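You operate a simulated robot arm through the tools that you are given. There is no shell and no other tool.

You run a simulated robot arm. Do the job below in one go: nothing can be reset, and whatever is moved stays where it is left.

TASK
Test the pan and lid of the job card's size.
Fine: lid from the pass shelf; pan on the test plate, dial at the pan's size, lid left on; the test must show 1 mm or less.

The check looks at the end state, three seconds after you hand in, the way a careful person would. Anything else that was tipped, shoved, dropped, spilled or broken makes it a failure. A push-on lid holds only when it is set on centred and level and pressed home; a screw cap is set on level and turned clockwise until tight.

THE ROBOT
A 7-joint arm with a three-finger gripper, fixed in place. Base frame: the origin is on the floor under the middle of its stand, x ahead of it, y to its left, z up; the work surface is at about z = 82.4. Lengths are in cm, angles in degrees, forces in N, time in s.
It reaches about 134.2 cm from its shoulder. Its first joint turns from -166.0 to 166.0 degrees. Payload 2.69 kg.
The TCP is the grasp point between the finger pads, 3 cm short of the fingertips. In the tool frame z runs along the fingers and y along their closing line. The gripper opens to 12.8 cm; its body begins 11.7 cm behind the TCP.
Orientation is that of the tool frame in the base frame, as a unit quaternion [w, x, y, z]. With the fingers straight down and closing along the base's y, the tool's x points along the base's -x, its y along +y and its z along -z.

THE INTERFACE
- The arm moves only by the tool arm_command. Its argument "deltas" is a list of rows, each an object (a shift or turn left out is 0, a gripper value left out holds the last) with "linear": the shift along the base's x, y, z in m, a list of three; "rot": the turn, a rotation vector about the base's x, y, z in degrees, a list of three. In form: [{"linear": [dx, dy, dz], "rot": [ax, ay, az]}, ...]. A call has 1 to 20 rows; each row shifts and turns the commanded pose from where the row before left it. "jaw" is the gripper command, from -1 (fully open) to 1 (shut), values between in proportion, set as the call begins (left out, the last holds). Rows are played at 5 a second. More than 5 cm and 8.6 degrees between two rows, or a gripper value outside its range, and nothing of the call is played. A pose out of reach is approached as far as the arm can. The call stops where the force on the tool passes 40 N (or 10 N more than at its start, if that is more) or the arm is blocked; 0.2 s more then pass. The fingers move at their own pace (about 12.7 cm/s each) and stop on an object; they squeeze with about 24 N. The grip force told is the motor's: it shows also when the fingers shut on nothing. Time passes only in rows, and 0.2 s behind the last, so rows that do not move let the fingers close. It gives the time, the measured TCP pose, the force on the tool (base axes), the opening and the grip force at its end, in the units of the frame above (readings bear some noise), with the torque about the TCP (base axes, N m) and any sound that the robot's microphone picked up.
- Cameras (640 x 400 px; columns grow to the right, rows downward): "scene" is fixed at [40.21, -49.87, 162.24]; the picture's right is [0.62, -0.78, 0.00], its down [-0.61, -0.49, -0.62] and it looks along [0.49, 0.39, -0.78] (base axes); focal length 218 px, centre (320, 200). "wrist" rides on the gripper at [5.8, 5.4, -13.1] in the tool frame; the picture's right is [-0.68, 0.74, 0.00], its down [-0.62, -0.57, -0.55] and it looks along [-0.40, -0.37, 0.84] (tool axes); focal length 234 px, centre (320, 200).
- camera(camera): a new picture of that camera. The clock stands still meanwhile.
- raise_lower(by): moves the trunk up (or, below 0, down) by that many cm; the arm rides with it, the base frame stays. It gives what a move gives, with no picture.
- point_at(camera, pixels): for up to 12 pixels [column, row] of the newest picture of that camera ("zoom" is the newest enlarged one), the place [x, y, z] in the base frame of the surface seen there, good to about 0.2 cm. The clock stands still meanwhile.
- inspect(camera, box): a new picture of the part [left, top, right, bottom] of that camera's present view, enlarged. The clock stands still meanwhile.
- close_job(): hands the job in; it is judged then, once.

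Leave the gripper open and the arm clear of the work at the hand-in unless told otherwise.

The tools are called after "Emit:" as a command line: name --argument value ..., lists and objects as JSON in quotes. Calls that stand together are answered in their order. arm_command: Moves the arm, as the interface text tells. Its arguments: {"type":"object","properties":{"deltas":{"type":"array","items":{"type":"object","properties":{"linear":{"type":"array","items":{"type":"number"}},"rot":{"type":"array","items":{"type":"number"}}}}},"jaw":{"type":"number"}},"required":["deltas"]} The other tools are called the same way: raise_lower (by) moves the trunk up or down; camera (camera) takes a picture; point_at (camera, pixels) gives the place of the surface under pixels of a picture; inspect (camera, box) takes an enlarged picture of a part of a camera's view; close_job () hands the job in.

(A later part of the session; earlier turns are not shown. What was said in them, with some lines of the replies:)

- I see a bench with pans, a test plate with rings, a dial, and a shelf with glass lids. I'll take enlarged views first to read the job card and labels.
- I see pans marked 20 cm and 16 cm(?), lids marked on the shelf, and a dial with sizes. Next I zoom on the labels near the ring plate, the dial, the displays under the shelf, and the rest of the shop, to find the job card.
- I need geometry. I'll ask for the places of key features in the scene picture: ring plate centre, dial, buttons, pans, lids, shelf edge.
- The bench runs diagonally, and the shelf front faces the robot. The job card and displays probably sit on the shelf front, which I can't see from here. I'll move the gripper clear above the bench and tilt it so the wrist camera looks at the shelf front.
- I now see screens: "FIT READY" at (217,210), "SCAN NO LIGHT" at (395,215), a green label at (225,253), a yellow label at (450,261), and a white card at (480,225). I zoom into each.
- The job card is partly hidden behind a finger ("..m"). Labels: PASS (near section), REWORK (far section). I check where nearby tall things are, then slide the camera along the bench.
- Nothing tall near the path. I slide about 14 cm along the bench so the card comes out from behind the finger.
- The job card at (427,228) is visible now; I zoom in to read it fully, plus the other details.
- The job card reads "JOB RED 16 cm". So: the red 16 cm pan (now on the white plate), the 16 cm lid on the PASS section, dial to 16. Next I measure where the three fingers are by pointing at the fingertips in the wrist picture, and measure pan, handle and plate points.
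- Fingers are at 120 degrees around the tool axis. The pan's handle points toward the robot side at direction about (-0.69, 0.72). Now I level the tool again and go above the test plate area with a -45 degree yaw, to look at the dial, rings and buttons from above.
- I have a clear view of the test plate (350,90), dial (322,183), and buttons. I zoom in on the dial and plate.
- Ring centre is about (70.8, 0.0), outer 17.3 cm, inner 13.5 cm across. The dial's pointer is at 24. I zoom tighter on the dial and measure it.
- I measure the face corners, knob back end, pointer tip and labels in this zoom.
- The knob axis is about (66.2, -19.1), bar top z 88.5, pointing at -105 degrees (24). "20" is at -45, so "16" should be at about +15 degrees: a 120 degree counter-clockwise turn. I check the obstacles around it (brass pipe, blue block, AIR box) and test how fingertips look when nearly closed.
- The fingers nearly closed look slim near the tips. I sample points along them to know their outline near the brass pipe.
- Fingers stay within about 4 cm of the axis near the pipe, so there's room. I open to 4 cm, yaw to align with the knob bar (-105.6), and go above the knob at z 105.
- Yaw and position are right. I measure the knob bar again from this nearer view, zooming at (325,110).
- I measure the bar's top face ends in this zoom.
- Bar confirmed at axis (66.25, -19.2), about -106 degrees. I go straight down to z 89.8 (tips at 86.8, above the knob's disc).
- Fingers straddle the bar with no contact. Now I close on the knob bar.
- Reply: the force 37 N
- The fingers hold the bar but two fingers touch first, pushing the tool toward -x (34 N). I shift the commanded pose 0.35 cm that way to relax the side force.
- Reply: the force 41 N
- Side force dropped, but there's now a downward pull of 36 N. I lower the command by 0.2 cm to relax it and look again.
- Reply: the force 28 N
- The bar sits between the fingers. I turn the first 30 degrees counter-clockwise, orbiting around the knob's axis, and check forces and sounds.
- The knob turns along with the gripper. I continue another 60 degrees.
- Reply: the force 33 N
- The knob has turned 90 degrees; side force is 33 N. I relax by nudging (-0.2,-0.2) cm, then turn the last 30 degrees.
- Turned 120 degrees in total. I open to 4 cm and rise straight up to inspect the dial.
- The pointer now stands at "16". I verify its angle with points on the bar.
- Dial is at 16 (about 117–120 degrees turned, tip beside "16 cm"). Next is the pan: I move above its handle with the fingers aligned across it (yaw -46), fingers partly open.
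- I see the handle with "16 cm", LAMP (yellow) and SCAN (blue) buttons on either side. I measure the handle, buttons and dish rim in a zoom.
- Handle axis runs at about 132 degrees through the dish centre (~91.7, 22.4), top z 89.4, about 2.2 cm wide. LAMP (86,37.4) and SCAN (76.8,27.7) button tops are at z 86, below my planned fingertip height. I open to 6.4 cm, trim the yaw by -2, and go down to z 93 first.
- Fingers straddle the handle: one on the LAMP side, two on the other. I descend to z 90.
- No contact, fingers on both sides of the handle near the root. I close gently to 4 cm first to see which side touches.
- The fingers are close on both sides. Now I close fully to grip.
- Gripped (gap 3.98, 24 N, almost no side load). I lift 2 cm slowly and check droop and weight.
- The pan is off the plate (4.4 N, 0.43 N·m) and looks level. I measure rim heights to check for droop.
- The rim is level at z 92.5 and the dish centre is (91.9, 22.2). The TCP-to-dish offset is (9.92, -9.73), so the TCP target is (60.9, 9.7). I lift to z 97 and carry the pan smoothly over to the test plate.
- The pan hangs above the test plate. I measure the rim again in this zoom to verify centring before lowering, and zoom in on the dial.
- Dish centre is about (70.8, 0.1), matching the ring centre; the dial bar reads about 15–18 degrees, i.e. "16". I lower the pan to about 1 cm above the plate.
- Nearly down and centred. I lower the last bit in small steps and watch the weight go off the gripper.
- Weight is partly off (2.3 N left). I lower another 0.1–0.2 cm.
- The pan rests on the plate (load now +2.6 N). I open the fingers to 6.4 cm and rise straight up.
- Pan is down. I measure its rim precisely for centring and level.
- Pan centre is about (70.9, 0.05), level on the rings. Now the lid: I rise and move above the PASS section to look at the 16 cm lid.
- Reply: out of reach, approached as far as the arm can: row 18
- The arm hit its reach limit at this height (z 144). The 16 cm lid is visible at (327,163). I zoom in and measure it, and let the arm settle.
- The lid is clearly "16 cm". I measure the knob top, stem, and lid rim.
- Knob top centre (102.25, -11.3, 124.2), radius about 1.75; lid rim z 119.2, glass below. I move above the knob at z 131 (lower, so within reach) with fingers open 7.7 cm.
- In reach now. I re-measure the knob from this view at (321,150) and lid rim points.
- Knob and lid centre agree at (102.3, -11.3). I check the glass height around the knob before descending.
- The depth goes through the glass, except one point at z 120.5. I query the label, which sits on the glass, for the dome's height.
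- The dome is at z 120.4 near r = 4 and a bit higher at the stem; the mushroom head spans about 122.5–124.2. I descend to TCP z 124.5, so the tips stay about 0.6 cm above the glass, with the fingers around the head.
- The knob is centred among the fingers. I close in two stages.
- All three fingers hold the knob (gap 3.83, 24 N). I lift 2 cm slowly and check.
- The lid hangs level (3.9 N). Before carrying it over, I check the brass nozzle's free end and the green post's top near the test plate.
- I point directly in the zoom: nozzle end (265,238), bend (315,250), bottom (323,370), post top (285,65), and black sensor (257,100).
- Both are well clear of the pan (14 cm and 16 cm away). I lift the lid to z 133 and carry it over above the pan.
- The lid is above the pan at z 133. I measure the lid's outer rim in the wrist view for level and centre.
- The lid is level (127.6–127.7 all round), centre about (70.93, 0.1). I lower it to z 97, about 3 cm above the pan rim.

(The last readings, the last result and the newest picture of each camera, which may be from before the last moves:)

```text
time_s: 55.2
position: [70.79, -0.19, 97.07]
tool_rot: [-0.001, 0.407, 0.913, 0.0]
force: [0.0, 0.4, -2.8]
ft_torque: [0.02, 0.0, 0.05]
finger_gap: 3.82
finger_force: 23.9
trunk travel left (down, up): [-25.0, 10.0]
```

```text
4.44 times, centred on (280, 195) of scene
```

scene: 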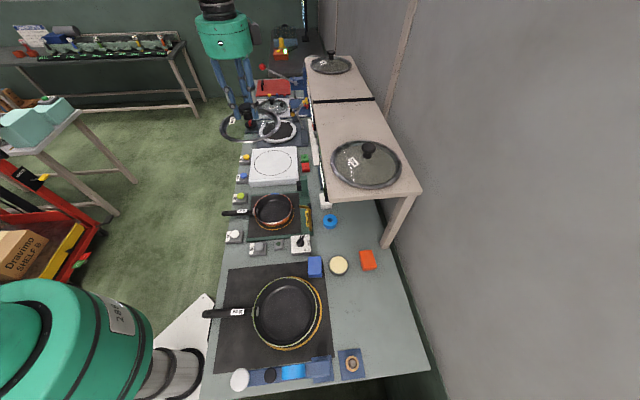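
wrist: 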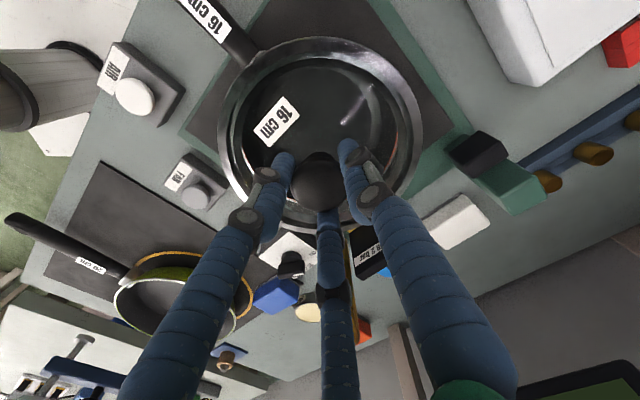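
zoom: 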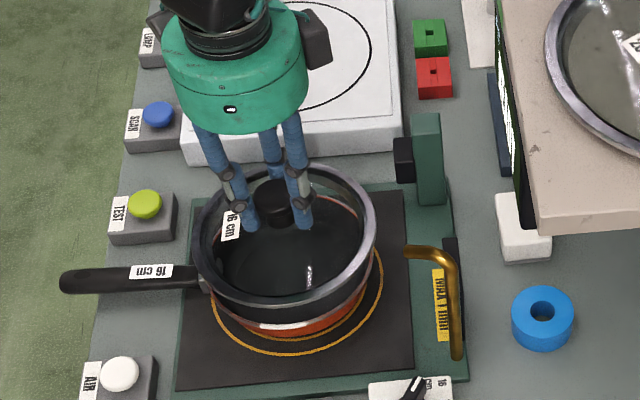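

I compare lid rim and pan rim positions in this zoom.

Emit:
point_at --camera "zoom" --pixels '[[200, 250], [370, 230], [290, 297], [348, 183], [222, 195], [240, 285], [345, 275], [285, 326], [230, 315], [350, 305], [370, 280], [330, 320]]'

Emit:
point_at --camera "wrist" --pixels '[[319, 42], [417, 110], [226, 150], [245, 85], [400, 75], [412, 160], [240, 195], [285, 48], [360, 48], [222, 120], [418, 135]]'

```text
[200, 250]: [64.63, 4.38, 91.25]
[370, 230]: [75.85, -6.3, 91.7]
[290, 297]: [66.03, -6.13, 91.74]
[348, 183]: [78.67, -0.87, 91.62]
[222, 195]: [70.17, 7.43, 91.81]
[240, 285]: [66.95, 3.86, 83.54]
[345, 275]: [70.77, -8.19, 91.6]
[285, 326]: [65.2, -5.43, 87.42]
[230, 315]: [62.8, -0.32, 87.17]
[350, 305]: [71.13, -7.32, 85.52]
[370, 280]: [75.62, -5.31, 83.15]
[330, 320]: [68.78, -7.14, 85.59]
```

```text
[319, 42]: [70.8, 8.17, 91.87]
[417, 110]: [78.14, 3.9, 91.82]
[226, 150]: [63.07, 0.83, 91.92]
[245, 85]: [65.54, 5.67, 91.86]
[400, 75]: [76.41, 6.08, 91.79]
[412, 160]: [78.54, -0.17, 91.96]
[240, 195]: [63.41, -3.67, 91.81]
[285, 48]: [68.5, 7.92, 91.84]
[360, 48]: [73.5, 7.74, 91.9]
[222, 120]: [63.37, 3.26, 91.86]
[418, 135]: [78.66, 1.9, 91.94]
```

Lid centre (70.85, 0.0) and pan centre (~70.8, 0.1) agree within about 0.15 cm. I lower to just above contact.

Emit:
arm_command --deltas '[{"linear": [0, 0.0005, -0.01]}, {"linear": [0, 0, -0.01]}, {"linear": [0, 0, -0.006]}, {"linear": [0, 0, -0.003]}, {}]'

Emit:
inspect --camera "scene" --box '[230, 170, 330, 245]'

```text
time_s: 56.4
position: [70.85, -0.02, 94.12]
tool_rot: [0.0, 0.406, 0.914, 0.0]
force: [0.2, 0.1, -2.8]
ft_torque: [-0.01, -0.01, 0.01]
finger_gap: 3.81
finger_force: 24.1
trunk travel left (down, up): [-25.0, 10.0]
```

```text
5.33 times, centred on (280, 208) of scene
```

zoom: 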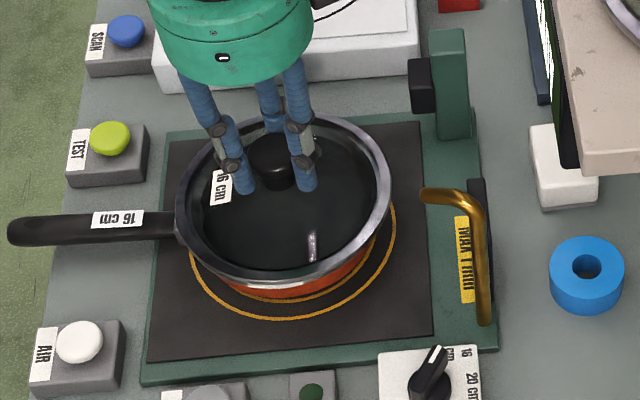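

Very close above the pan rim. I check the wrist view for concentricity before the final drop.

Emit:
camera --camera "wrist"

Emit:
inspect --camera "wrist" --box '[200, 20, 440, 170]'

```text
taken
```

wrist: 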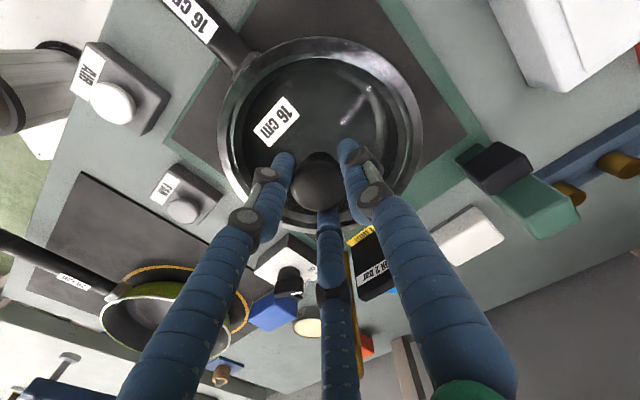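

```text
2.67 times, centred on (320, 95) of wrist
```

zoom: 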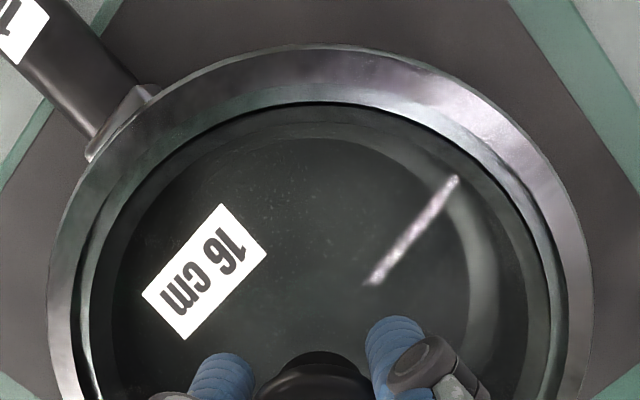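

The lid covers the pan evenly. I lower in small steps and watch the force.

Emit:
arm_command --deltas '[{"linear": [0, 0, -0.002]}, {"linear": [0, 0, -0.002]}, {"linear": [0, 0, -0.002]}, {}]'

```text
time_s: 57.4
position: [70.91, -0.07, 93.51]
tool_rot: [0.0, 0.407, 0.913, 0.001]
force: [-0.2, -0.1, -3.3]
ft_torque: [0.01, -0.01, 0.01]
finger_gap: 3.84
finger_force: 24.2
trunk travel left (down, up): [-25.0, 10.0]
```

No contact yet. I continue down in 0.2 cm steps.

Emit:
arm_command --deltas '[{"linear": [0, 0, -0.002]}, {"linear": [0, 0, -0.002]}, {}]'

```text
time_s: 58.2
position: [70.9, -0.1, 93.18]
tool_rot: [0.0, 0.407, 0.913, 0.0]
force: [-3.6, 1.7, 2.0]
ft_torque: [-0.01, -0.06, 0.01]
finger_gap: 3.83
finger_force: 24.0
trunk travel left (down, up): [-25.0, 10.0]
```

Contact: lateral push (-3.6, +1.7) suggests the pan is slightly toward -x/+y, matching my estimate. I shift 0.1 cm that way and press down a little.

Emit:
arm_command --deltas '[{"linear": [-0.0012, 0.0006, 0]}, {"linear": [0, 0, -0.001]}, {}]'

Emit:
inspect --camera "scene" --box '[230, 170, 330, 245]'

```text
time_s: 59.0
position: [70.77, -0.08, 93.14]
tool_rot: [0.0, 0.407, 0.914, 0.0]
force: [0.1, -1.6, 6.7]
ft_torque: [0.01, 0.39, 0.08]
finger_gap: 3.83
finger_force: 24.1
trunk travel left (down, up): [-25.0, 10.0]
```

```text
5.33 times, centred on (280, 208) of scene
```

zoom: 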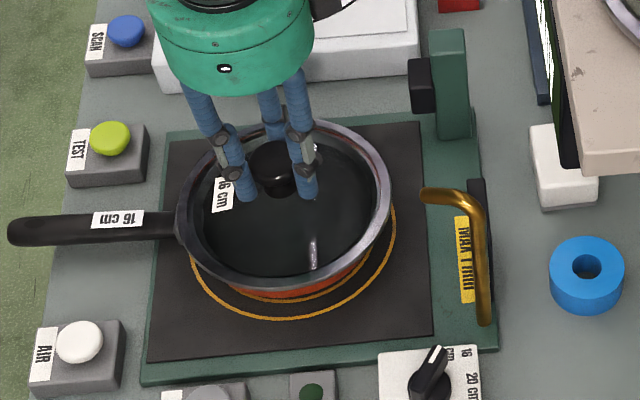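

The lid rests on the pan (net ~10 N). I check the lid rim heights for level before releasing.

Emit:
point_at --camera "zoom" --pixels '[[185, 210], [200, 245], [285, 280], [370, 240], [385, 190], [350, 135], [215, 155], [320, 275], [240, 270]]'

Emit:
camera --camera "wrist"

Emit:
point_at --camera "wrist" --pixels '[[319, 42], [417, 110], [226, 150], [245, 85], [400, 75], [412, 160], [240, 195], [285, 48], [360, 48], [222, 120], [418, 135]]'

```text
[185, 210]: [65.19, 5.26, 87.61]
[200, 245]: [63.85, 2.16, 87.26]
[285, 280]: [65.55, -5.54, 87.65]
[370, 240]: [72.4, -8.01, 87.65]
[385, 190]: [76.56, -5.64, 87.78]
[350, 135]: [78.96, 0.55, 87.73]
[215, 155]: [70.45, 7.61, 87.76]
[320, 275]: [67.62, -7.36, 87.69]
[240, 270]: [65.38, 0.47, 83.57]
```

```text
taken
```

wrist: 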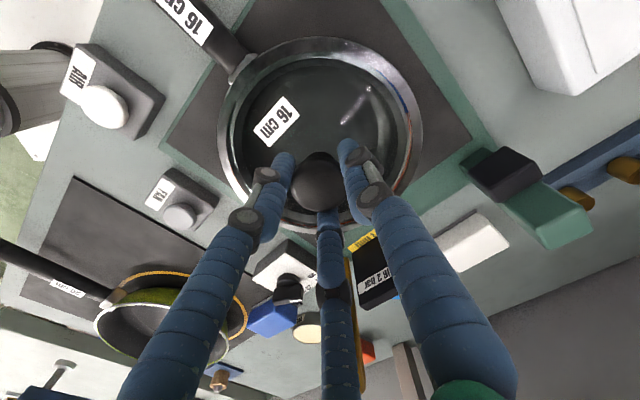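

```text
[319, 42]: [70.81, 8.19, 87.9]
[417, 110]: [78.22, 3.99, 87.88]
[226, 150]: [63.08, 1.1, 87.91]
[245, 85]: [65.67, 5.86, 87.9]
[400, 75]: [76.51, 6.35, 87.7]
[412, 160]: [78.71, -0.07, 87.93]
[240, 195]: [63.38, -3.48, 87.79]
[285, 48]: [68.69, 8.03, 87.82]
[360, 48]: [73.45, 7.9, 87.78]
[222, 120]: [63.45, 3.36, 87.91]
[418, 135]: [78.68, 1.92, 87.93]
```

The rim is level at 87.8–87.9. On the right side of the wrist picture near (398,100) I see the pan's blue and red edge; I zoom in there.

Emit:
inspect --camera "wrist" --box '[340, 30, 440, 210]'

Emit:
inspect --camera "wrist" --box '[200, 20, 340, 220]'

Emit:
inspect --camera "scene" --box '[255, 180, 310, 230]'

```text
2.22 times, centred on (390, 120) of wrist
```

zoom: 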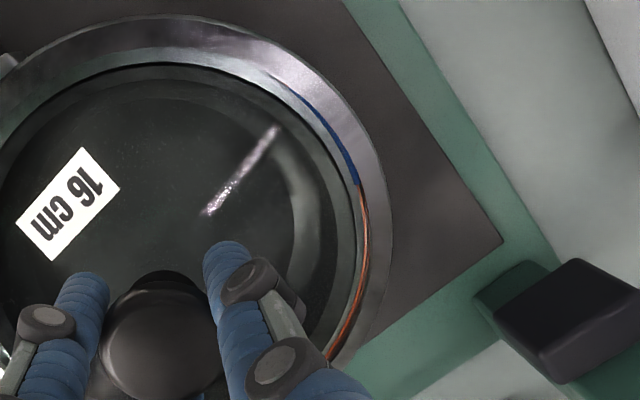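

```text
2.00 times, centred on (270, 120) of wrist
```

zoom: 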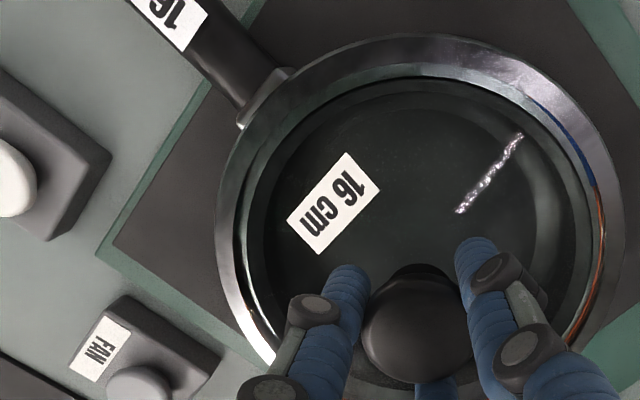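

```text
8.00 times, centred on (282, 205) of scene
```

zoom: 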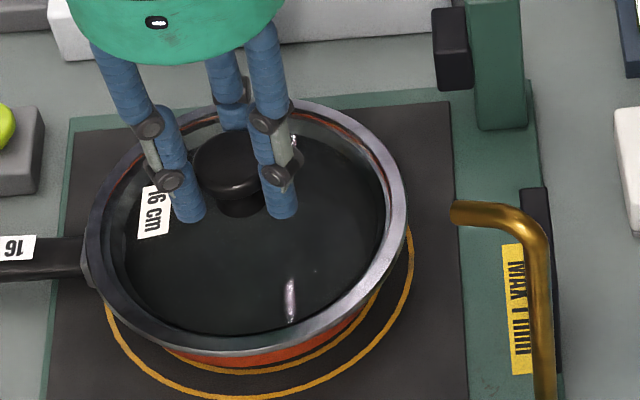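

The pan's rim shows at the lid's inner edge on the +x side. I measure those points to find the remaining offset.

Emit:
point_at --camera "wrist" --pixels '[[399.2, 97.6], [411.3, 133.6], [403, 180], [389, 82], [408, 120], [411, 145]]'

Emit:
inspect --camera "wrist" --box '[360, 60, 440, 200]'

Emit:
inspect --camera "scene" --box '[240, 200, 280, 230]'

Emit:
inspect --camera "scene" --box '[270, 195, 310, 225]'

```text
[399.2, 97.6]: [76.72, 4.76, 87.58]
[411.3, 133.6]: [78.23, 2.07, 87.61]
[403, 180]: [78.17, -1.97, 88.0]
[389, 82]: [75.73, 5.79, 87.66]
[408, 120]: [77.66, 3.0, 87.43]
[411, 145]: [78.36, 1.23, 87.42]
```

```text
2.86 times, centred on (400, 130) of wrist
```

zoom: 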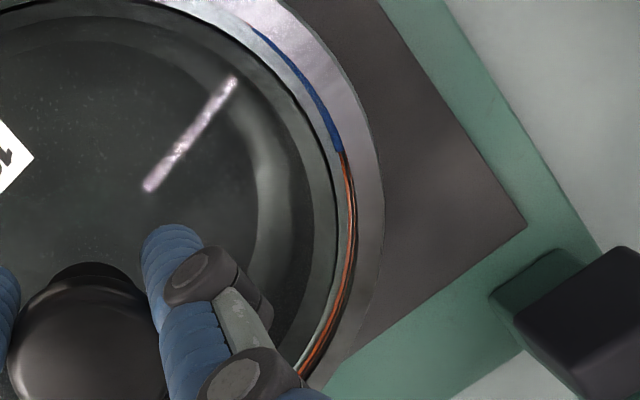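

```text
13.33 times, centred on (260, 215) of scene
```

zoom: 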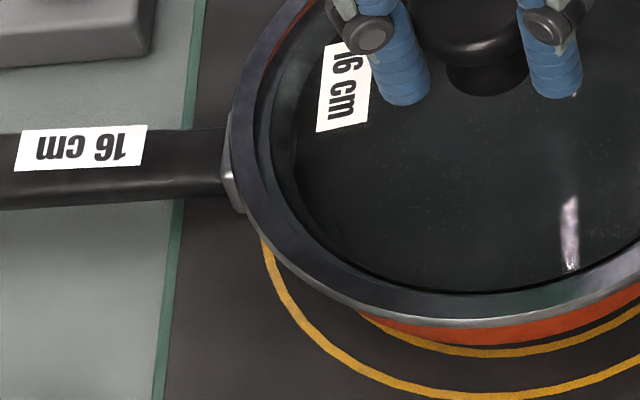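

```text
13.33 times, centred on (290, 210) of scene
```

zoom: 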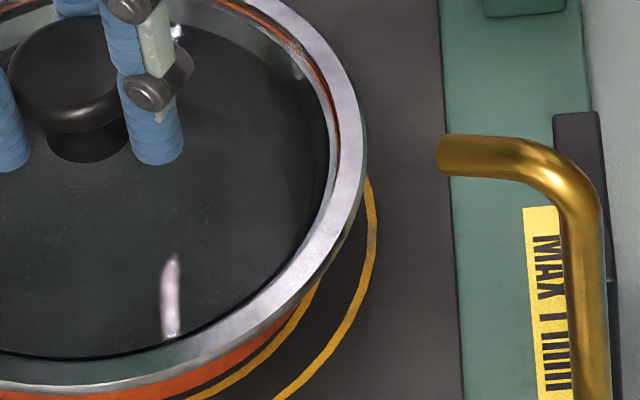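

The lid seems offset a few millimetres to +x relative to the pan (the pan rim shows only at the +x side). I lift the lid 1.2 cm and re-measure both rims cleanly before setting it down again.

Emit:
arm_command --deltas '[{"linear": [0, 0, 0.006]}, {"linear": [0, 0, 0.01]}, {"linear": [0, 0, 0.02]}, {"linear": [0, 0, 0.03]}, {"linear": [0, 0, 0.03]}, {}, {}]'

Emit:
camera --camera "wrist"

Emit:
inspect --camera "scene" --box '[235, 165, 335, 240]'

```text
time_s: 60.6
position: [70.83, 0.04, 102.44]
tool_rot: [0.0, 0.407, 0.913, 0.0]
force: [0.1, -1.0, -2.6]
ft_torque: [0.0, 0.01, 0.0]
finger_gap: 3.83
finger_force: 23.9
trunk travel left (down, up): [-25.0, 10.0]
```

```text
taken
```

wrist: 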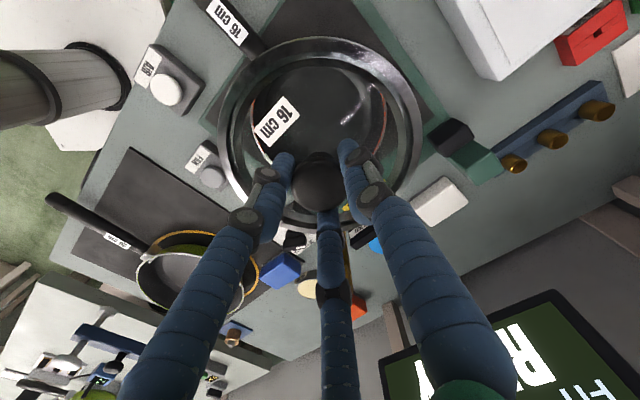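

```text
5.33 times, centred on (285, 202) of scene
```

zoom: 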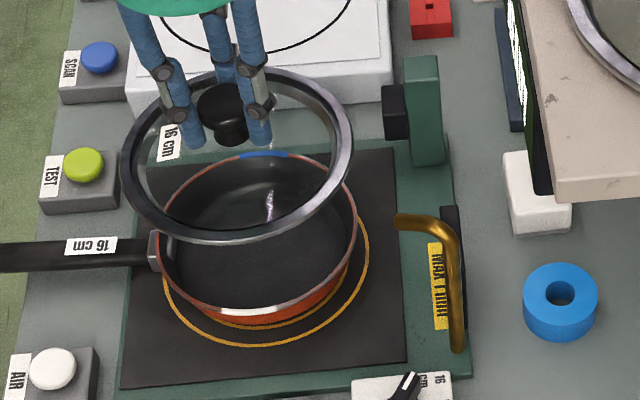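

Through the glass I can see both rims now. I zoom in the wrist view to compare the left/right edges of the pan and lid.

Emit:
inspect --camera "wrist" --box '[210, 25, 430, 165]'

Emit:
inspect --camera "wrist" --box '[210, 80, 310, 200]'

Emit:
inspect --camera "wrist" --box '[330, 60, 430, 180]'

```text
2.86 times, centred on (320, 95) of wrist
```

zoom: 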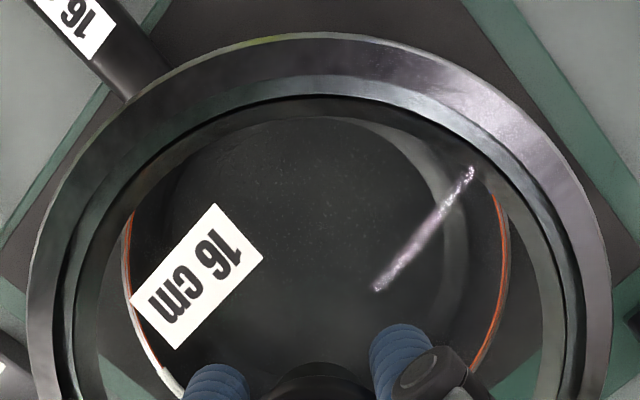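

```text
3.33 times, centred on (260, 140) of wrist
```

zoom: 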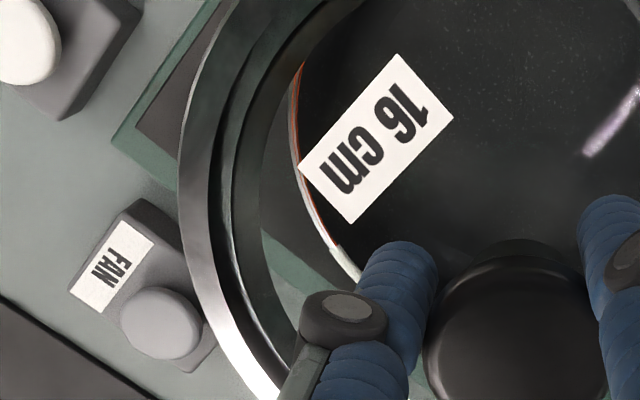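

```text
3.33 times, centred on (380, 120) of wrist
```

zoom: 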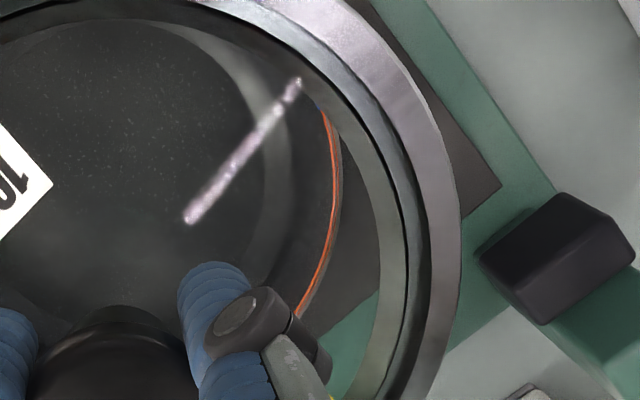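

In the wrist view the pan centre is about 1.2 px (0.14 cm) toward -x from the lid centre. I now measure both rims in the scene view for the y offset.

Emit:
inspect --camera "scene" --box '[235, 165, 335, 240]'

Emit:
point_at --camera "zoom" --pixels '[[160, 245], [175, 280], [215, 305], [265, 312], [310, 300], [345, 265], [356, 225], [350, 190], [175, 195], [200, 172]]'

Emit:
point_at --camera "zoom" --pixels '[[127, 185], [150, 220], [190, 236], [235, 240], [285, 228], [325, 200], [347, 160], [345, 120], [310, 85], [130, 150]]'

```text
5.33 times, centred on (285, 202) of scene
```

zoom: 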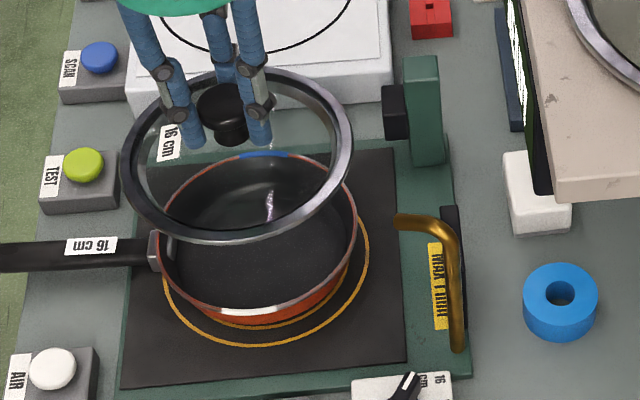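

```text
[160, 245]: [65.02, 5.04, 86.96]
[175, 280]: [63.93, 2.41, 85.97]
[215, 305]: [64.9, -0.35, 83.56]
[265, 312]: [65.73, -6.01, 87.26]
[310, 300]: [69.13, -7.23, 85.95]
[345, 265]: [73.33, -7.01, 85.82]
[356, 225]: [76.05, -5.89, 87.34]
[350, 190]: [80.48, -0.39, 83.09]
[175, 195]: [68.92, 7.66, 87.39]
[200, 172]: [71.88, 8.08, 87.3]
```

```text
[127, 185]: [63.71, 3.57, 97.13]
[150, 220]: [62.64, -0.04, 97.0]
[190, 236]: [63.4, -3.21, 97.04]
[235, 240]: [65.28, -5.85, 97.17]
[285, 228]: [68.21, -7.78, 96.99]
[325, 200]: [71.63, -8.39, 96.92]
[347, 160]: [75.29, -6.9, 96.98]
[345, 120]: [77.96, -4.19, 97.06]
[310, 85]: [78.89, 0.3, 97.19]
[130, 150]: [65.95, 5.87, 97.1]
```

Estimates put the lid about 0.1–0.15 cm too far +x and about 0.1 cm too far -y. I shift (-0.12, +0.1) and lower again to just before contact, then set down gently.

Emit:
arm_command --deltas '[{"linear": [-0.0012, 0.001, -0.02]}, {"linear": [0, 0, -0.03]}, {"linear": [0, 0, -0.02]}, {"linear": [0, 0, -0.01]}, {"linear": [0, 0, -0.006]}, {"linear": [0, 0, -0.004]}, {}]'

Emit:
arm_command --deltas '[{"linear": [0, 0, -0.001]}, {"linear": [0, 0, -0.001]}, {}]'

```text
time_s: 62.2
position: [70.58, 0.01, 93.62]
tool_rot: [0.0, 0.407, 0.913, 0.0]
force: [0.6, 0.2, -3.1]
ft_torque: [-0.03, 0.0, -0.02]
finger_gap: 3.81
finger_force: 23.8
trunk travel left (down, up): [-25.0, 10.0]
```

```text
time_s: 63.0
position: [70.6, 0.09, 93.45]
tool_rot: [-0.001, 0.406, 0.914, 0.0]
force: [-0.4, 0.1, -3.3]
ft_torque: [-0.04, 0.01, 0.01]
finger_gap: 3.82
finger_force: 24.2
trunk travel left (down, up): [-25.0, 10.0]
```

No contact at z 93.45. I continue in 0.1 cm steps.

Emit:
arm_command --deltas '[{"linear": [0, 0, -0.001]}, {"linear": [0, 0, -0.001]}, {}]'

Emit:
arm_command --deltas '[{"linear": [0, 0, -0.001]}, {"linear": [0, 0, -0.0005]}, {}]'

Emit:
camera --camera "wrist"

Emit:
inspect --camera "wrist" --box '[210, 25, 430, 165]'

```text
time_s: 63.8
position: [70.51, 0.13, 93.29]
tool_rot: [0.001, 0.407, 0.914, 0.0]
force: [-0.8, 0.1, -3.1]
ft_torque: [0.0, -0.01, -0.02]
finger_gap: 3.81
finger_force: 23.6
trunk travel left (down, up): [-25.0, 10.0]
```

```text
time_s: 64.6
position: [70.67, 0.05, 93.16]
tool_rot: [0.0, 0.407, 0.913, -0.001]
force: [-1.3, -0.5, 1.2]
ft_torque: [0.11, -0.17, 0.07]
finger_gap: 3.83
finger_force: 23.9
trunk travel left (down, up): [-25.0, 10.0]
```

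```text
taken
```

wrist: 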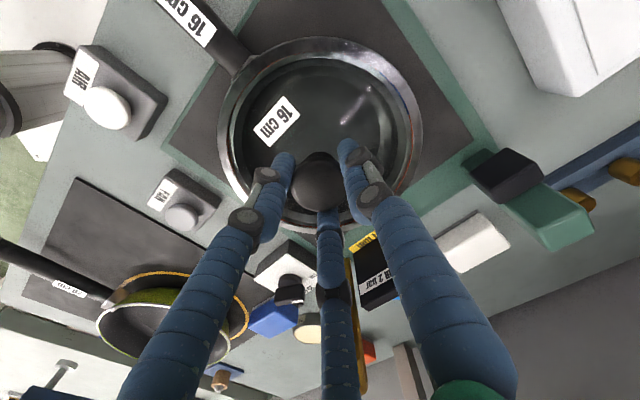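

```text
2.86 times, centred on (320, 95) of wrist
```

zoom: 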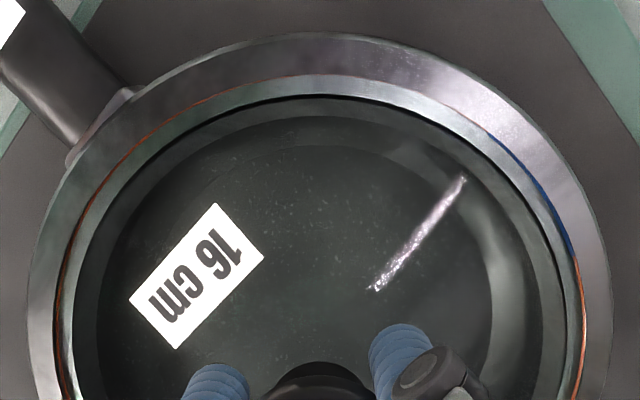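

Now the pan's rim shows evenly on both left and right sides of the lid: concentric. Contact is gentle (about 4 N). I release the knob by opening to 6 cm.

Emit:
arm_command --deltas '[{}, {}, {}]' --jaw 0.1

Emit:
camera --camera "wrist"

Emit:
inspect --camera "wrist" --box '[210, 25, 430, 165]'

Emit:
inspect --camera "scene" --box '[235, 165, 335, 240]'

```text
time_s: 65.4
position: [70.62, 0.18, 93.09]
tool_rot: [0.0, 0.407, 0.913, 0.0]
force: [-0.3, 0.4, -1.0]
ft_torque: [0.03, -0.01, -0.01]
finger_gap: 5.76
finger_force: 0.0
trunk travel left (down, up): [-25.0, 10.0]
```

```text
taken
```

wrist: 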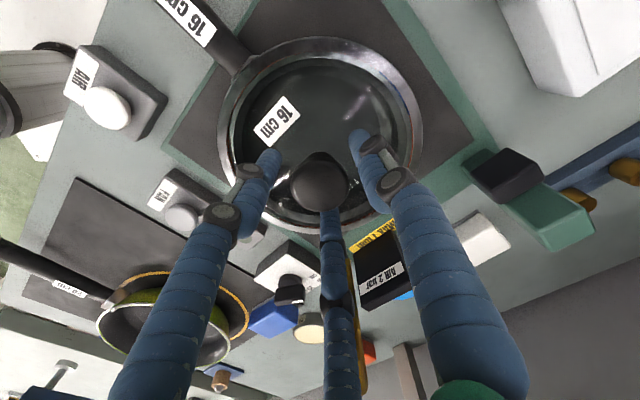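

```text
2.86 times, centred on (320, 95) of wrist
```

zoom: 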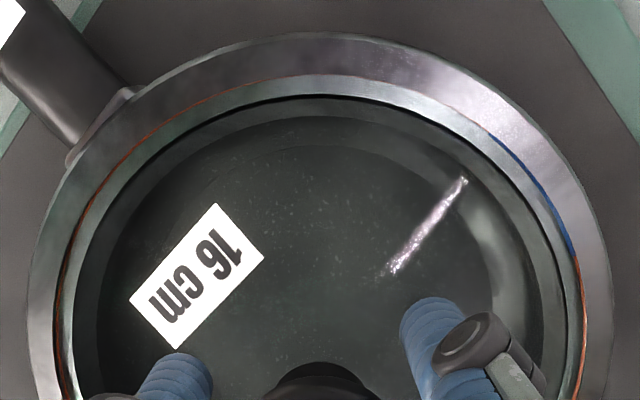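

```text
5.33 times, centred on (285, 202) of scene
```

zoom: 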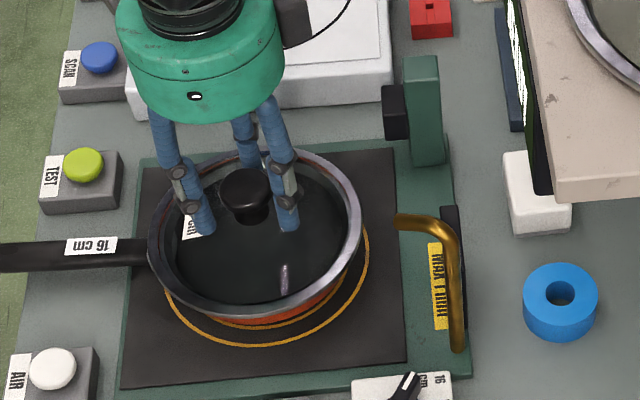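

The lid stays put, centred. I rise straight up and move toward the TEST button to look.

Emit:
arm_command --deltas '[{"linear": [0, 0, 0.015]}, {"linear": [0, 0, 0.03]}, {"linear": [0, 0, 0.04]}, {"linear": [0, 0, 0.04]}, {"linear": [-0.01, 0.03, 0.02]}, {"linear": [-0.01, 0.04, 0]}, {"linear": [-0.01, 0.04, 0]}, {"linear": [-0.01, 0.04, 0]}, {}]'

Emit:
camera --camera "wrist"

Emit:
camera --camera "scene"

```text
time_s: 67.4
position: [66.49, 15.27, 107.54]
tool_rot: [0.0, 0.406, 0.914, -0.001]
force: [0.3, 0.1, 0.2]
ft_torque: [-0.09, 0.01, -0.01]
finger_gap: 5.75
finger_force: 0.1
trunk travel left (down, up): [-25.0, 10.0]
```

```text
taken
```

wrist: 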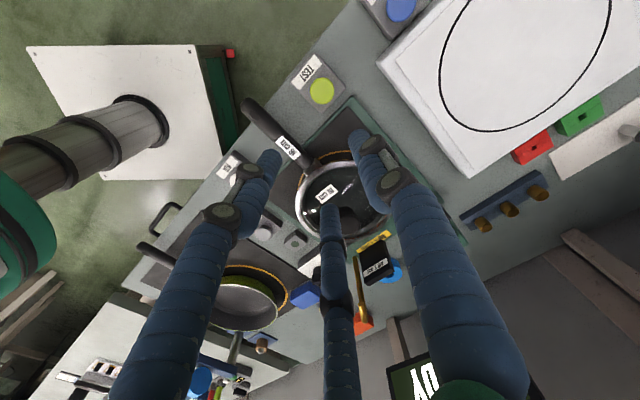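

```text
taken
```

scene: 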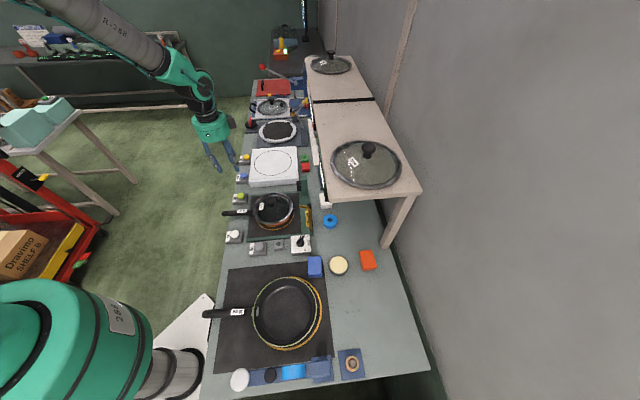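

The TEST button is at (321,91) in the wrist view. I measure its centre, and inspect the lid and FIT screen.

Emit:
point_at --camera "wrist" --pixels '[[321, 91], [310, 91], [332, 91], [321, 79], [321, 102], [300, 85], [340, 95]]'

Emit:
inspect --camera "wrist" --box '[280, 50, 400, 250]'

Emit:
inspect --camera "scene" --box '[230, 180, 320, 240]'

```text
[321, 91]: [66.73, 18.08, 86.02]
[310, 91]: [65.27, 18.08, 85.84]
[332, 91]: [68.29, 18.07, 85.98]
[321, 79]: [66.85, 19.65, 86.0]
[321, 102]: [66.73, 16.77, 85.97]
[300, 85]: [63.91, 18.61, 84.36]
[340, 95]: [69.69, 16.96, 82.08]
```

```text
2.00 times, centred on (340, 150) of wrist
```

zoom: 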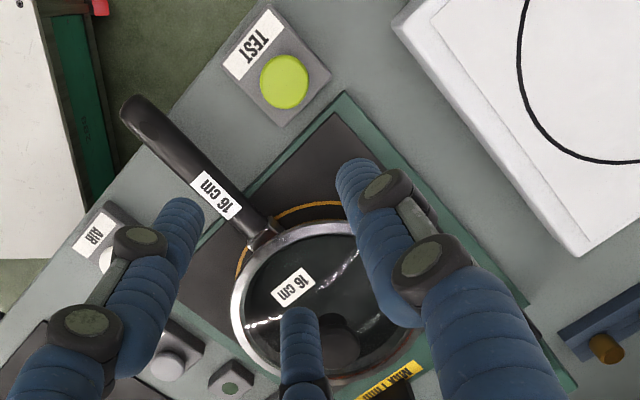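

```text
6.67 times, centred on (275, 210) of scene
```

zoom: 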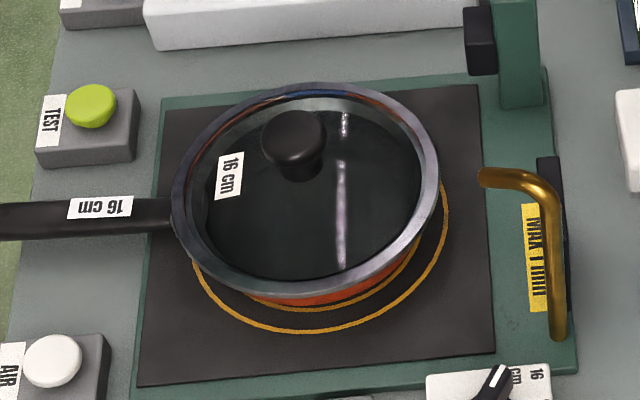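

TEST button centre is (66.8, 18.1), top z 86.0. I close the fingers, centre over it and go down to about 0.7 cm above it.

Emit:
arm_command --deltas '[{"linear": [0.0028, 0.0283, 0]}, {}, {}, {}]' --jaw 1.0

Emit:
arm_command --deltas '[{"linear": [0, 0, -0.04]}, {"linear": [0, 0, -0.04]}, {"linear": [0, 0, -0.04]}, {"linear": [0, 0, -0.03]}, {"linear": [0, 0, -0.0285]}, {}]'

Emit:
inspect --camera "scene" --box '[210, 160, 310, 235]'

```text
time_s: 68.4
position: [66.94, 17.98, 107.52]
tool_rot: [0.0, 0.407, 0.913, -0.001]
force: [-0.5, -0.1, -0.5]
ft_torque: [0.02, 0.0, -0.03]
finger_gap: 0.23
finger_force: 23.9
trunk travel left (down, up): [-25.0, 10.0]
```

```text
time_s: 69.8
position: [66.97, 17.88, 89.74]
tool_rot: [-0.001, 0.407, 0.914, 0.001]
force: [-0.2, -0.3, -0.5]
ft_torque: [-0.01, 0.05, 0.05]
finger_gap: 0.24
finger_force: 23.8
trunk travel left (down, up): [-25.0, 10.0]
```

```text
5.33 times, centred on (260, 198) of scene
```

zoom: 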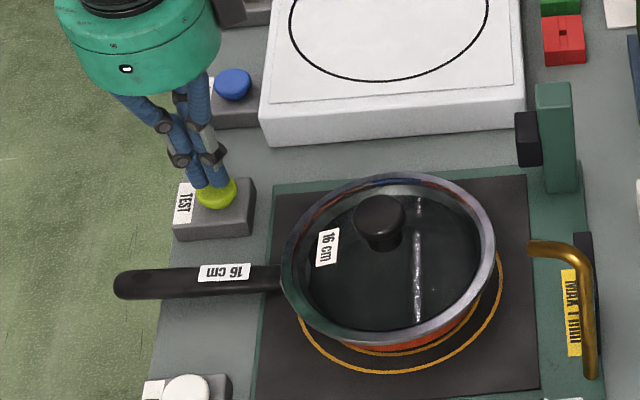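

The fingertips hover right over the TEST button. I press down slowly.

Emit:
arm_command --deltas '[{"linear": [0, 0, -0.004]}, {"linear": [0, 0, -0.003]}, {"linear": [0, 0, -0.003]}, {}]'

```text
time_s: 70.8
position: [66.99, 17.88, 88.72]
tool_rot: [0.0, 0.407, 0.913, 0.0]
force: [0.2, -0.8, 0.6]
ft_torque: [-0.01, 0.01, 0.03]
finger_gap: 0.2
finger_force: 23.9
trunk travel left (down, up): [-25.0, 10.0]
```

Little resistance so far. I press further 0.4 cm.

Emit:
arm_command --deltas '[{"linear": [0, 0, -0.002]}, {"linear": [0, 0, -0.002]}, {}]'

```text
time_s: 71.6
position: [66.81, 17.91, 88.34]
tool_rot: [-0.001, 0.407, 0.913, -0.001]
force: [0.2, -1.0, 0.8]
ft_torque: [-0.01, 0.04, 0.03]
finger_gap: 0.6
finger_force: 31.1
trunk travel left (down, up): [-25.0, 10.0]
```

The fingers now touch (gap rose to 0.6). I check the picture and press a bit more.

Emit:
inspect --camera "scene" --box '[225, 175, 265, 205]'

Emit:
arm_command --deltas '[{"linear": [0, 0, -0.002]}, {}]'

Emit:
inspect --camera "scene" --box '[225, 175, 265, 205]'

```text
13.33 times, centred on (245, 190) of scene
```

zoom: 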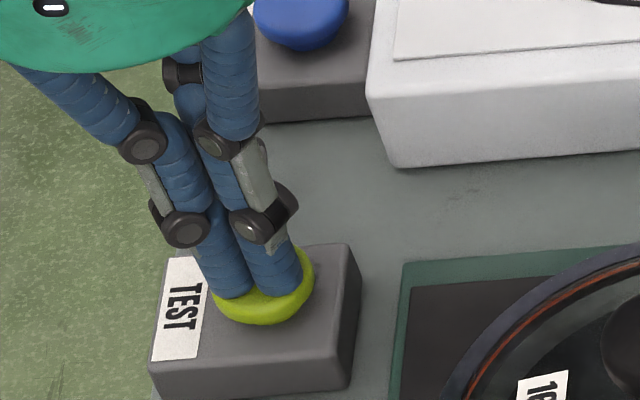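

```text
time_s: 72.2
position: [66.92, 17.95, 88.19]
tool_rot: [0.0, 0.408, 0.913, 0.0]
force: [0.6, 0.2, 2.1]
ft_torque: [0.01, 0.01, -0.01]
finger_gap: 0.59
finger_force: 31.7
trunk travel left (down, up): [-25.0, 10.0]
heard: click
```

```text
13.33 times, centred on (245, 190) of scene
```

zoom: 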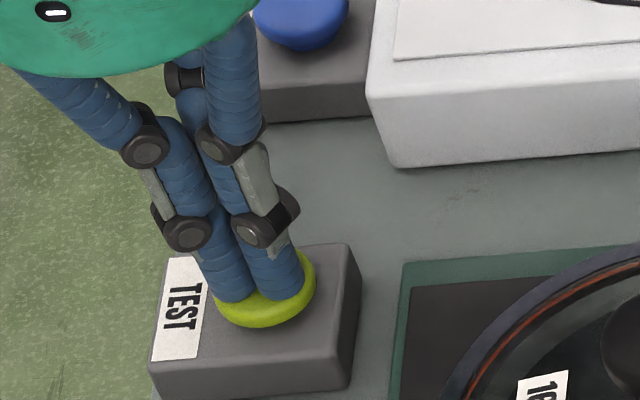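

I heard a click: TEST has been pressed. I rise and go to the spot from which the FIT screen was readable before.

Emit:
arm_command --deltas '[{"linear": [0, 0, 0.02]}, {"linear": [0, 0, 0.04]}, {"linear": [0, 0, 0.04]}, {"linear": [0, 0, 0.04]}, {"linear": [0, 0, 0.04]}, {"linear": [0, 0, 0.04]}, {"linear": [0, 0, 0.04]}, {"linear": [0, 0, 0.04]}, {}]'

Emit:
camera --camera "wrist"

Emit:
inspect --camera "scene" --box '[230, 180, 340, 260]'

```text
time_s: 74.2
position: [67.0, 17.86, 118.32]
tool_rot: [0.0, 0.407, 0.913, 0.001]
force: [0.0, -0.1, 0.2]
ft_torque: [0.02, -0.03, -0.03]
finger_gap: 0.19
finger_force: 31.3
trunk travel left (down, up): [-25.0, 10.0]
```

```text
taken
```

wrist: 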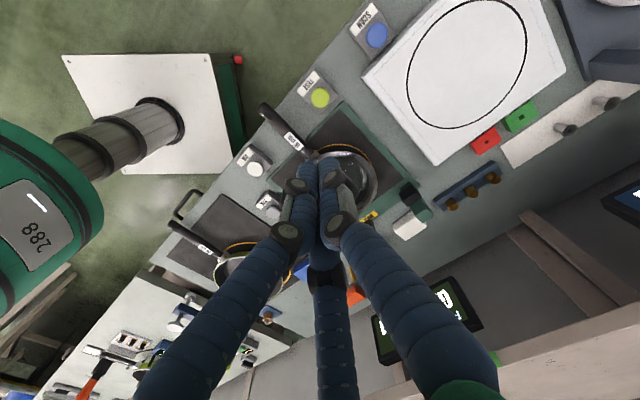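

```text
5.00 times, centred on (285, 220) of scene
```

zoom: 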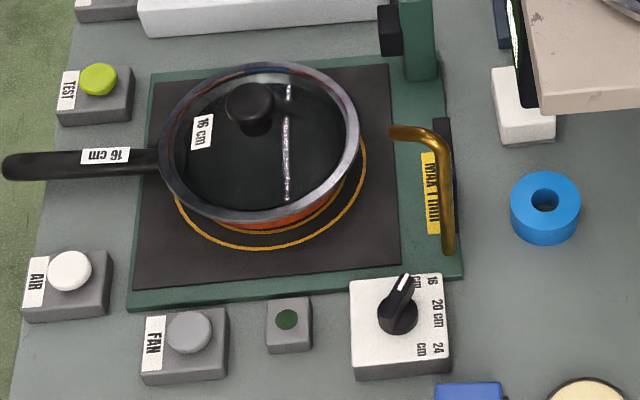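

The screen is partly hidden by a finger. I move to the earlier viewpoint (65, 0, 120) with the fingers open.

Emit:
arm_command --deltas '[{"linear": [-0.005, -0.0445, 0.004]}, {"linear": [-0.005, -0.0445, 0.004]}, {"linear": [-0.005, -0.0445, 0.004]}, {"linear": [-0.005, -0.0445, 0.005]}, {}, {}]' --jaw -1

Emit:
camera --camera "wrist"

Emit:
inspect --camera "wrist" --box '[360, 170, 520, 320]'

```text
time_s: 75.6
position: [65.1, 0.1, 119.87]
tool_rot: [0.0, 0.407, 0.913, 0.0]
force: [0.2, 0.7, -0.4]
ft_torque: [-0.06, 0.01, 0.01]
finger_gap: 12.81
finger_force: 0.1
trunk travel left (down, up): [-25.0, 10.0]
```

```text
taken
```

wrist: 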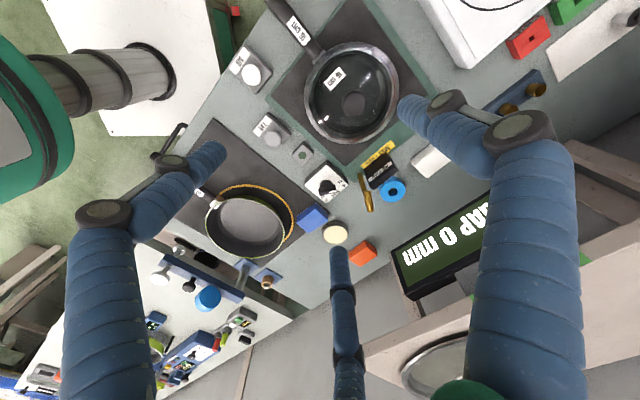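

```text
2.67 times, centred on (440, 245) of wrist
```

zoom: 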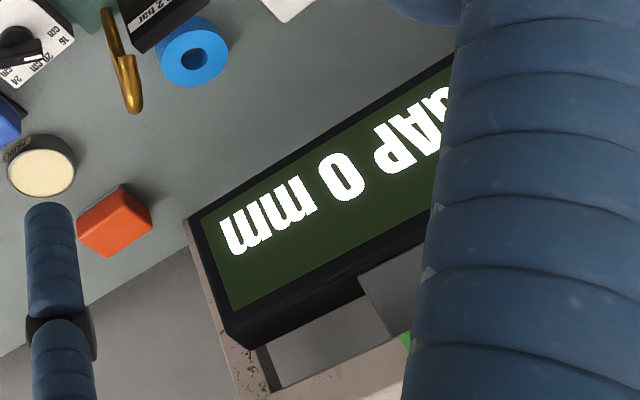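

The screen reads "GAP 0 mm". I shift right a bit to read the whole screen, in case other text is hidden.

Emit:
arm_command --deltas '[{"linear": [0.035, 0.01, 0]}, {"linear": [0.035, 0.01, 0]}, {}]'

Emit:
camera --camera "wrist"

Emit:
inspect --camera "wrist" --box '[320, 150, 480, 320]'

Emit:
inspect --camera "scene" --box '[220, 165, 340, 265]'

```text
time_s: 76.4
position: [72.06, 2.04, 119.87]
tool_rot: [0.0, 0.407, 0.913, -0.001]
force: [0.2, 0.9, 0.0]
ft_torque: [0.02, 0.03, 0.01]
finger_gap: 12.83
finger_force: 0.0
trunk travel left (down, up): [-25.0, 10.0]
```

```text
taken
```

wrist: 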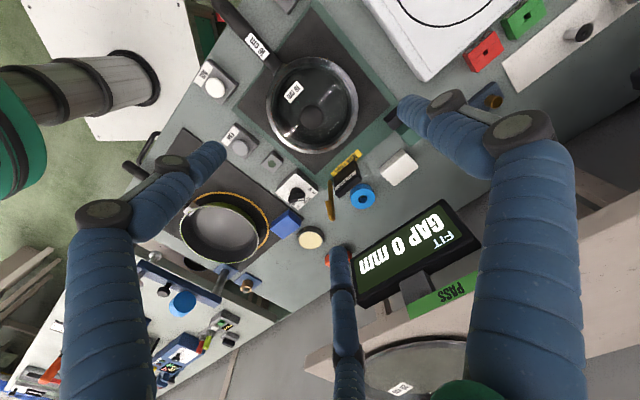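

```text
2.35 times, centred on (400, 235) of wrist
```

zoom: 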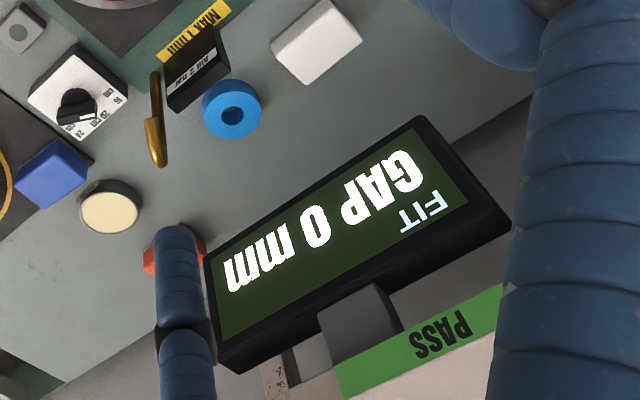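

```text
4.00 times, centred on (280, 215) of scene
```

zoom: 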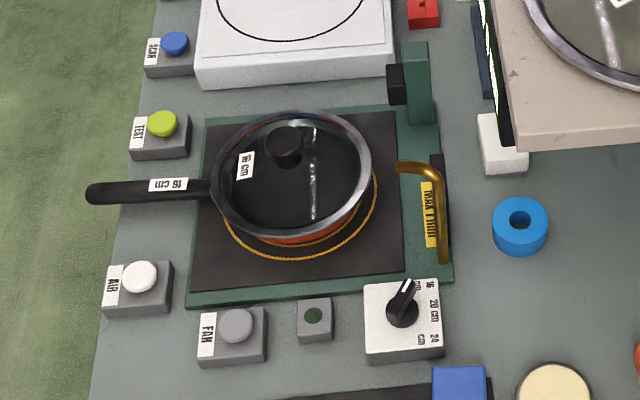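

The full screen reads "FIT – GAP 0 mm". I double-check the dial with a tight zoom from here and that the rest of the bench is unchanged.

Emit:
inspect --camera "wrist" --box '[270, 165, 326, 215]'

Emit:
camera --camera "scene"

Emit:
inspect --camera "scene" --box '[288, 228, 328, 258]'

Emit:
point_at --camera "zoom" --pixels '[[195, 205], [244, 95], [220, 150], [180, 185], [230, 95], [262, 105], [212, 215]]'

```text
8.00 times, centred on (298, 190) of wrist
```

zoom: 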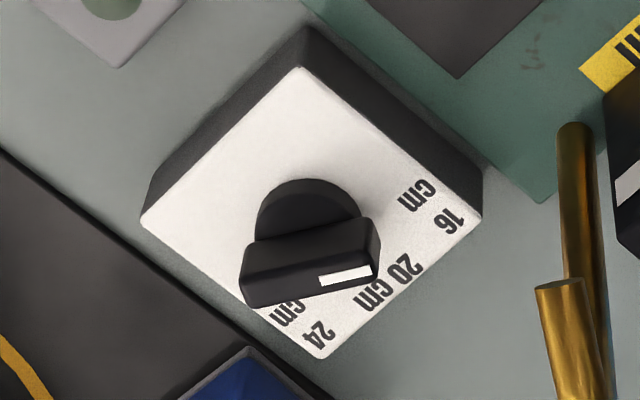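

```text
taken
```

scene: 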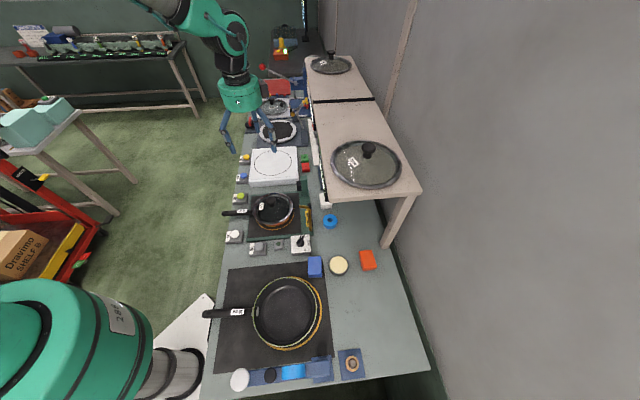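

```text
13.33 times, centred on (308, 243) of scene
```

zoom: 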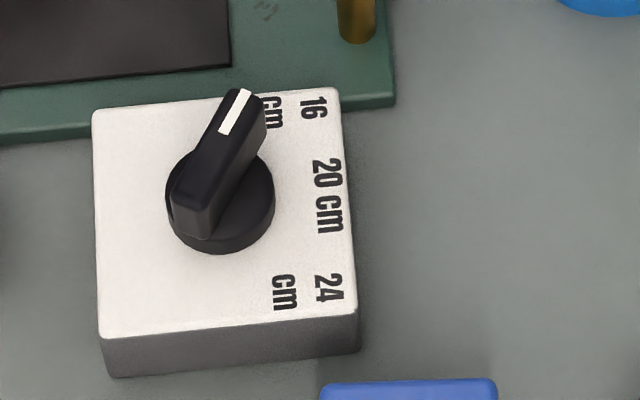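

```text
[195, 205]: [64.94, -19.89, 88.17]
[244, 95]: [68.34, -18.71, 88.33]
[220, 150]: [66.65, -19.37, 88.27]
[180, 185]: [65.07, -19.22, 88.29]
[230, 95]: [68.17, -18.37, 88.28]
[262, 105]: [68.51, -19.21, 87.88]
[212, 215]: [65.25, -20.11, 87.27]
```

The dial bar measures 15 degrees, exactly on "16"; the screen shows GAP 0 mm; pan, lid and everything else stand undisturbed. I retreat up and back with the gripper open.

Emit:
arm_command --deltas '[{"linear": [0, 0, 0.04]}, {"linear": [0, 0, 0.04]}, {"linear": [0, 0, 0.04]}, {"linear": [0, 0, 0.04]}, {"linear": [-0.03, 0.02, 0.02]}, {"linear": [-0.04, 0.02, 0]}, {"linear": [-0.04, 0.02, 0]}, {"linear": [-0.04, 0.02, 0]}, {}]' --jaw -1

Emit:
camera --camera "scene"

Emit:
camera --camera "wrist"

```text
time_s: 78.4
position: [56.83, 10.3, 137.91]
tool_rot: [0.0, 0.407, 0.914, 0.0]
force: [0.1, 0.1, 0.6]
ft_torque: [-0.06, -0.03, -0.01]
finger_gap: 12.8
finger_force: 0.1
trunk travel left (down, up): [-25.0, 10.0]
```

```text
taken
```

scene: 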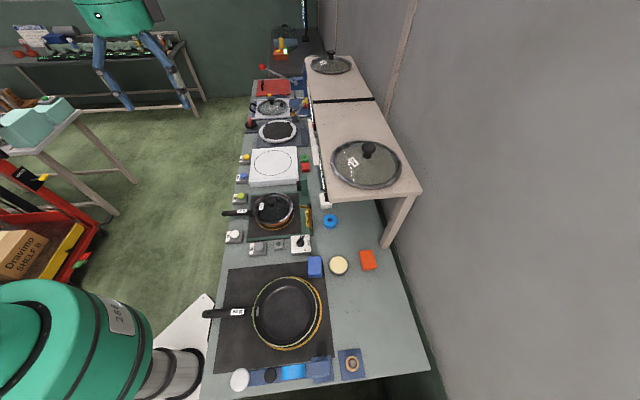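

```text
taken
```

wrist: 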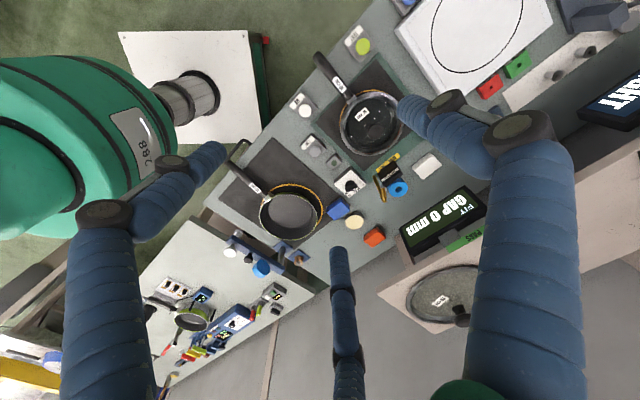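

The arm is clear and the gripper is open. The FIT screen still shows "GAP 0 mm", the pan with its lid stands on the rings, and the dial is at 16. I hand the job in.

Emit:
close_job

```text
The job is handed in.
```

The job is done and handed in: the fit test on the red 16 cm pan and lid showed "GAP 0 mm", within the 1 mm limit.

- **Job card:** it read "RED 16 cm".
- **Pan:** the red 16 cm pan stands level and centred on the test plate.
- **Dial:** I turned it from 24 to 16.
- **Lid:** it's the 16 cm lid from the pass shelf, set level and centred on the pan and left on. My first placement was a little off centre, so I lifted it and set it down again before testing.
- **Test:** I pressed TEST once and heard it click.

In the last pictures before hand-in I saw nothing else moved or knocked. The gripper is open and the arm is clear of the work.
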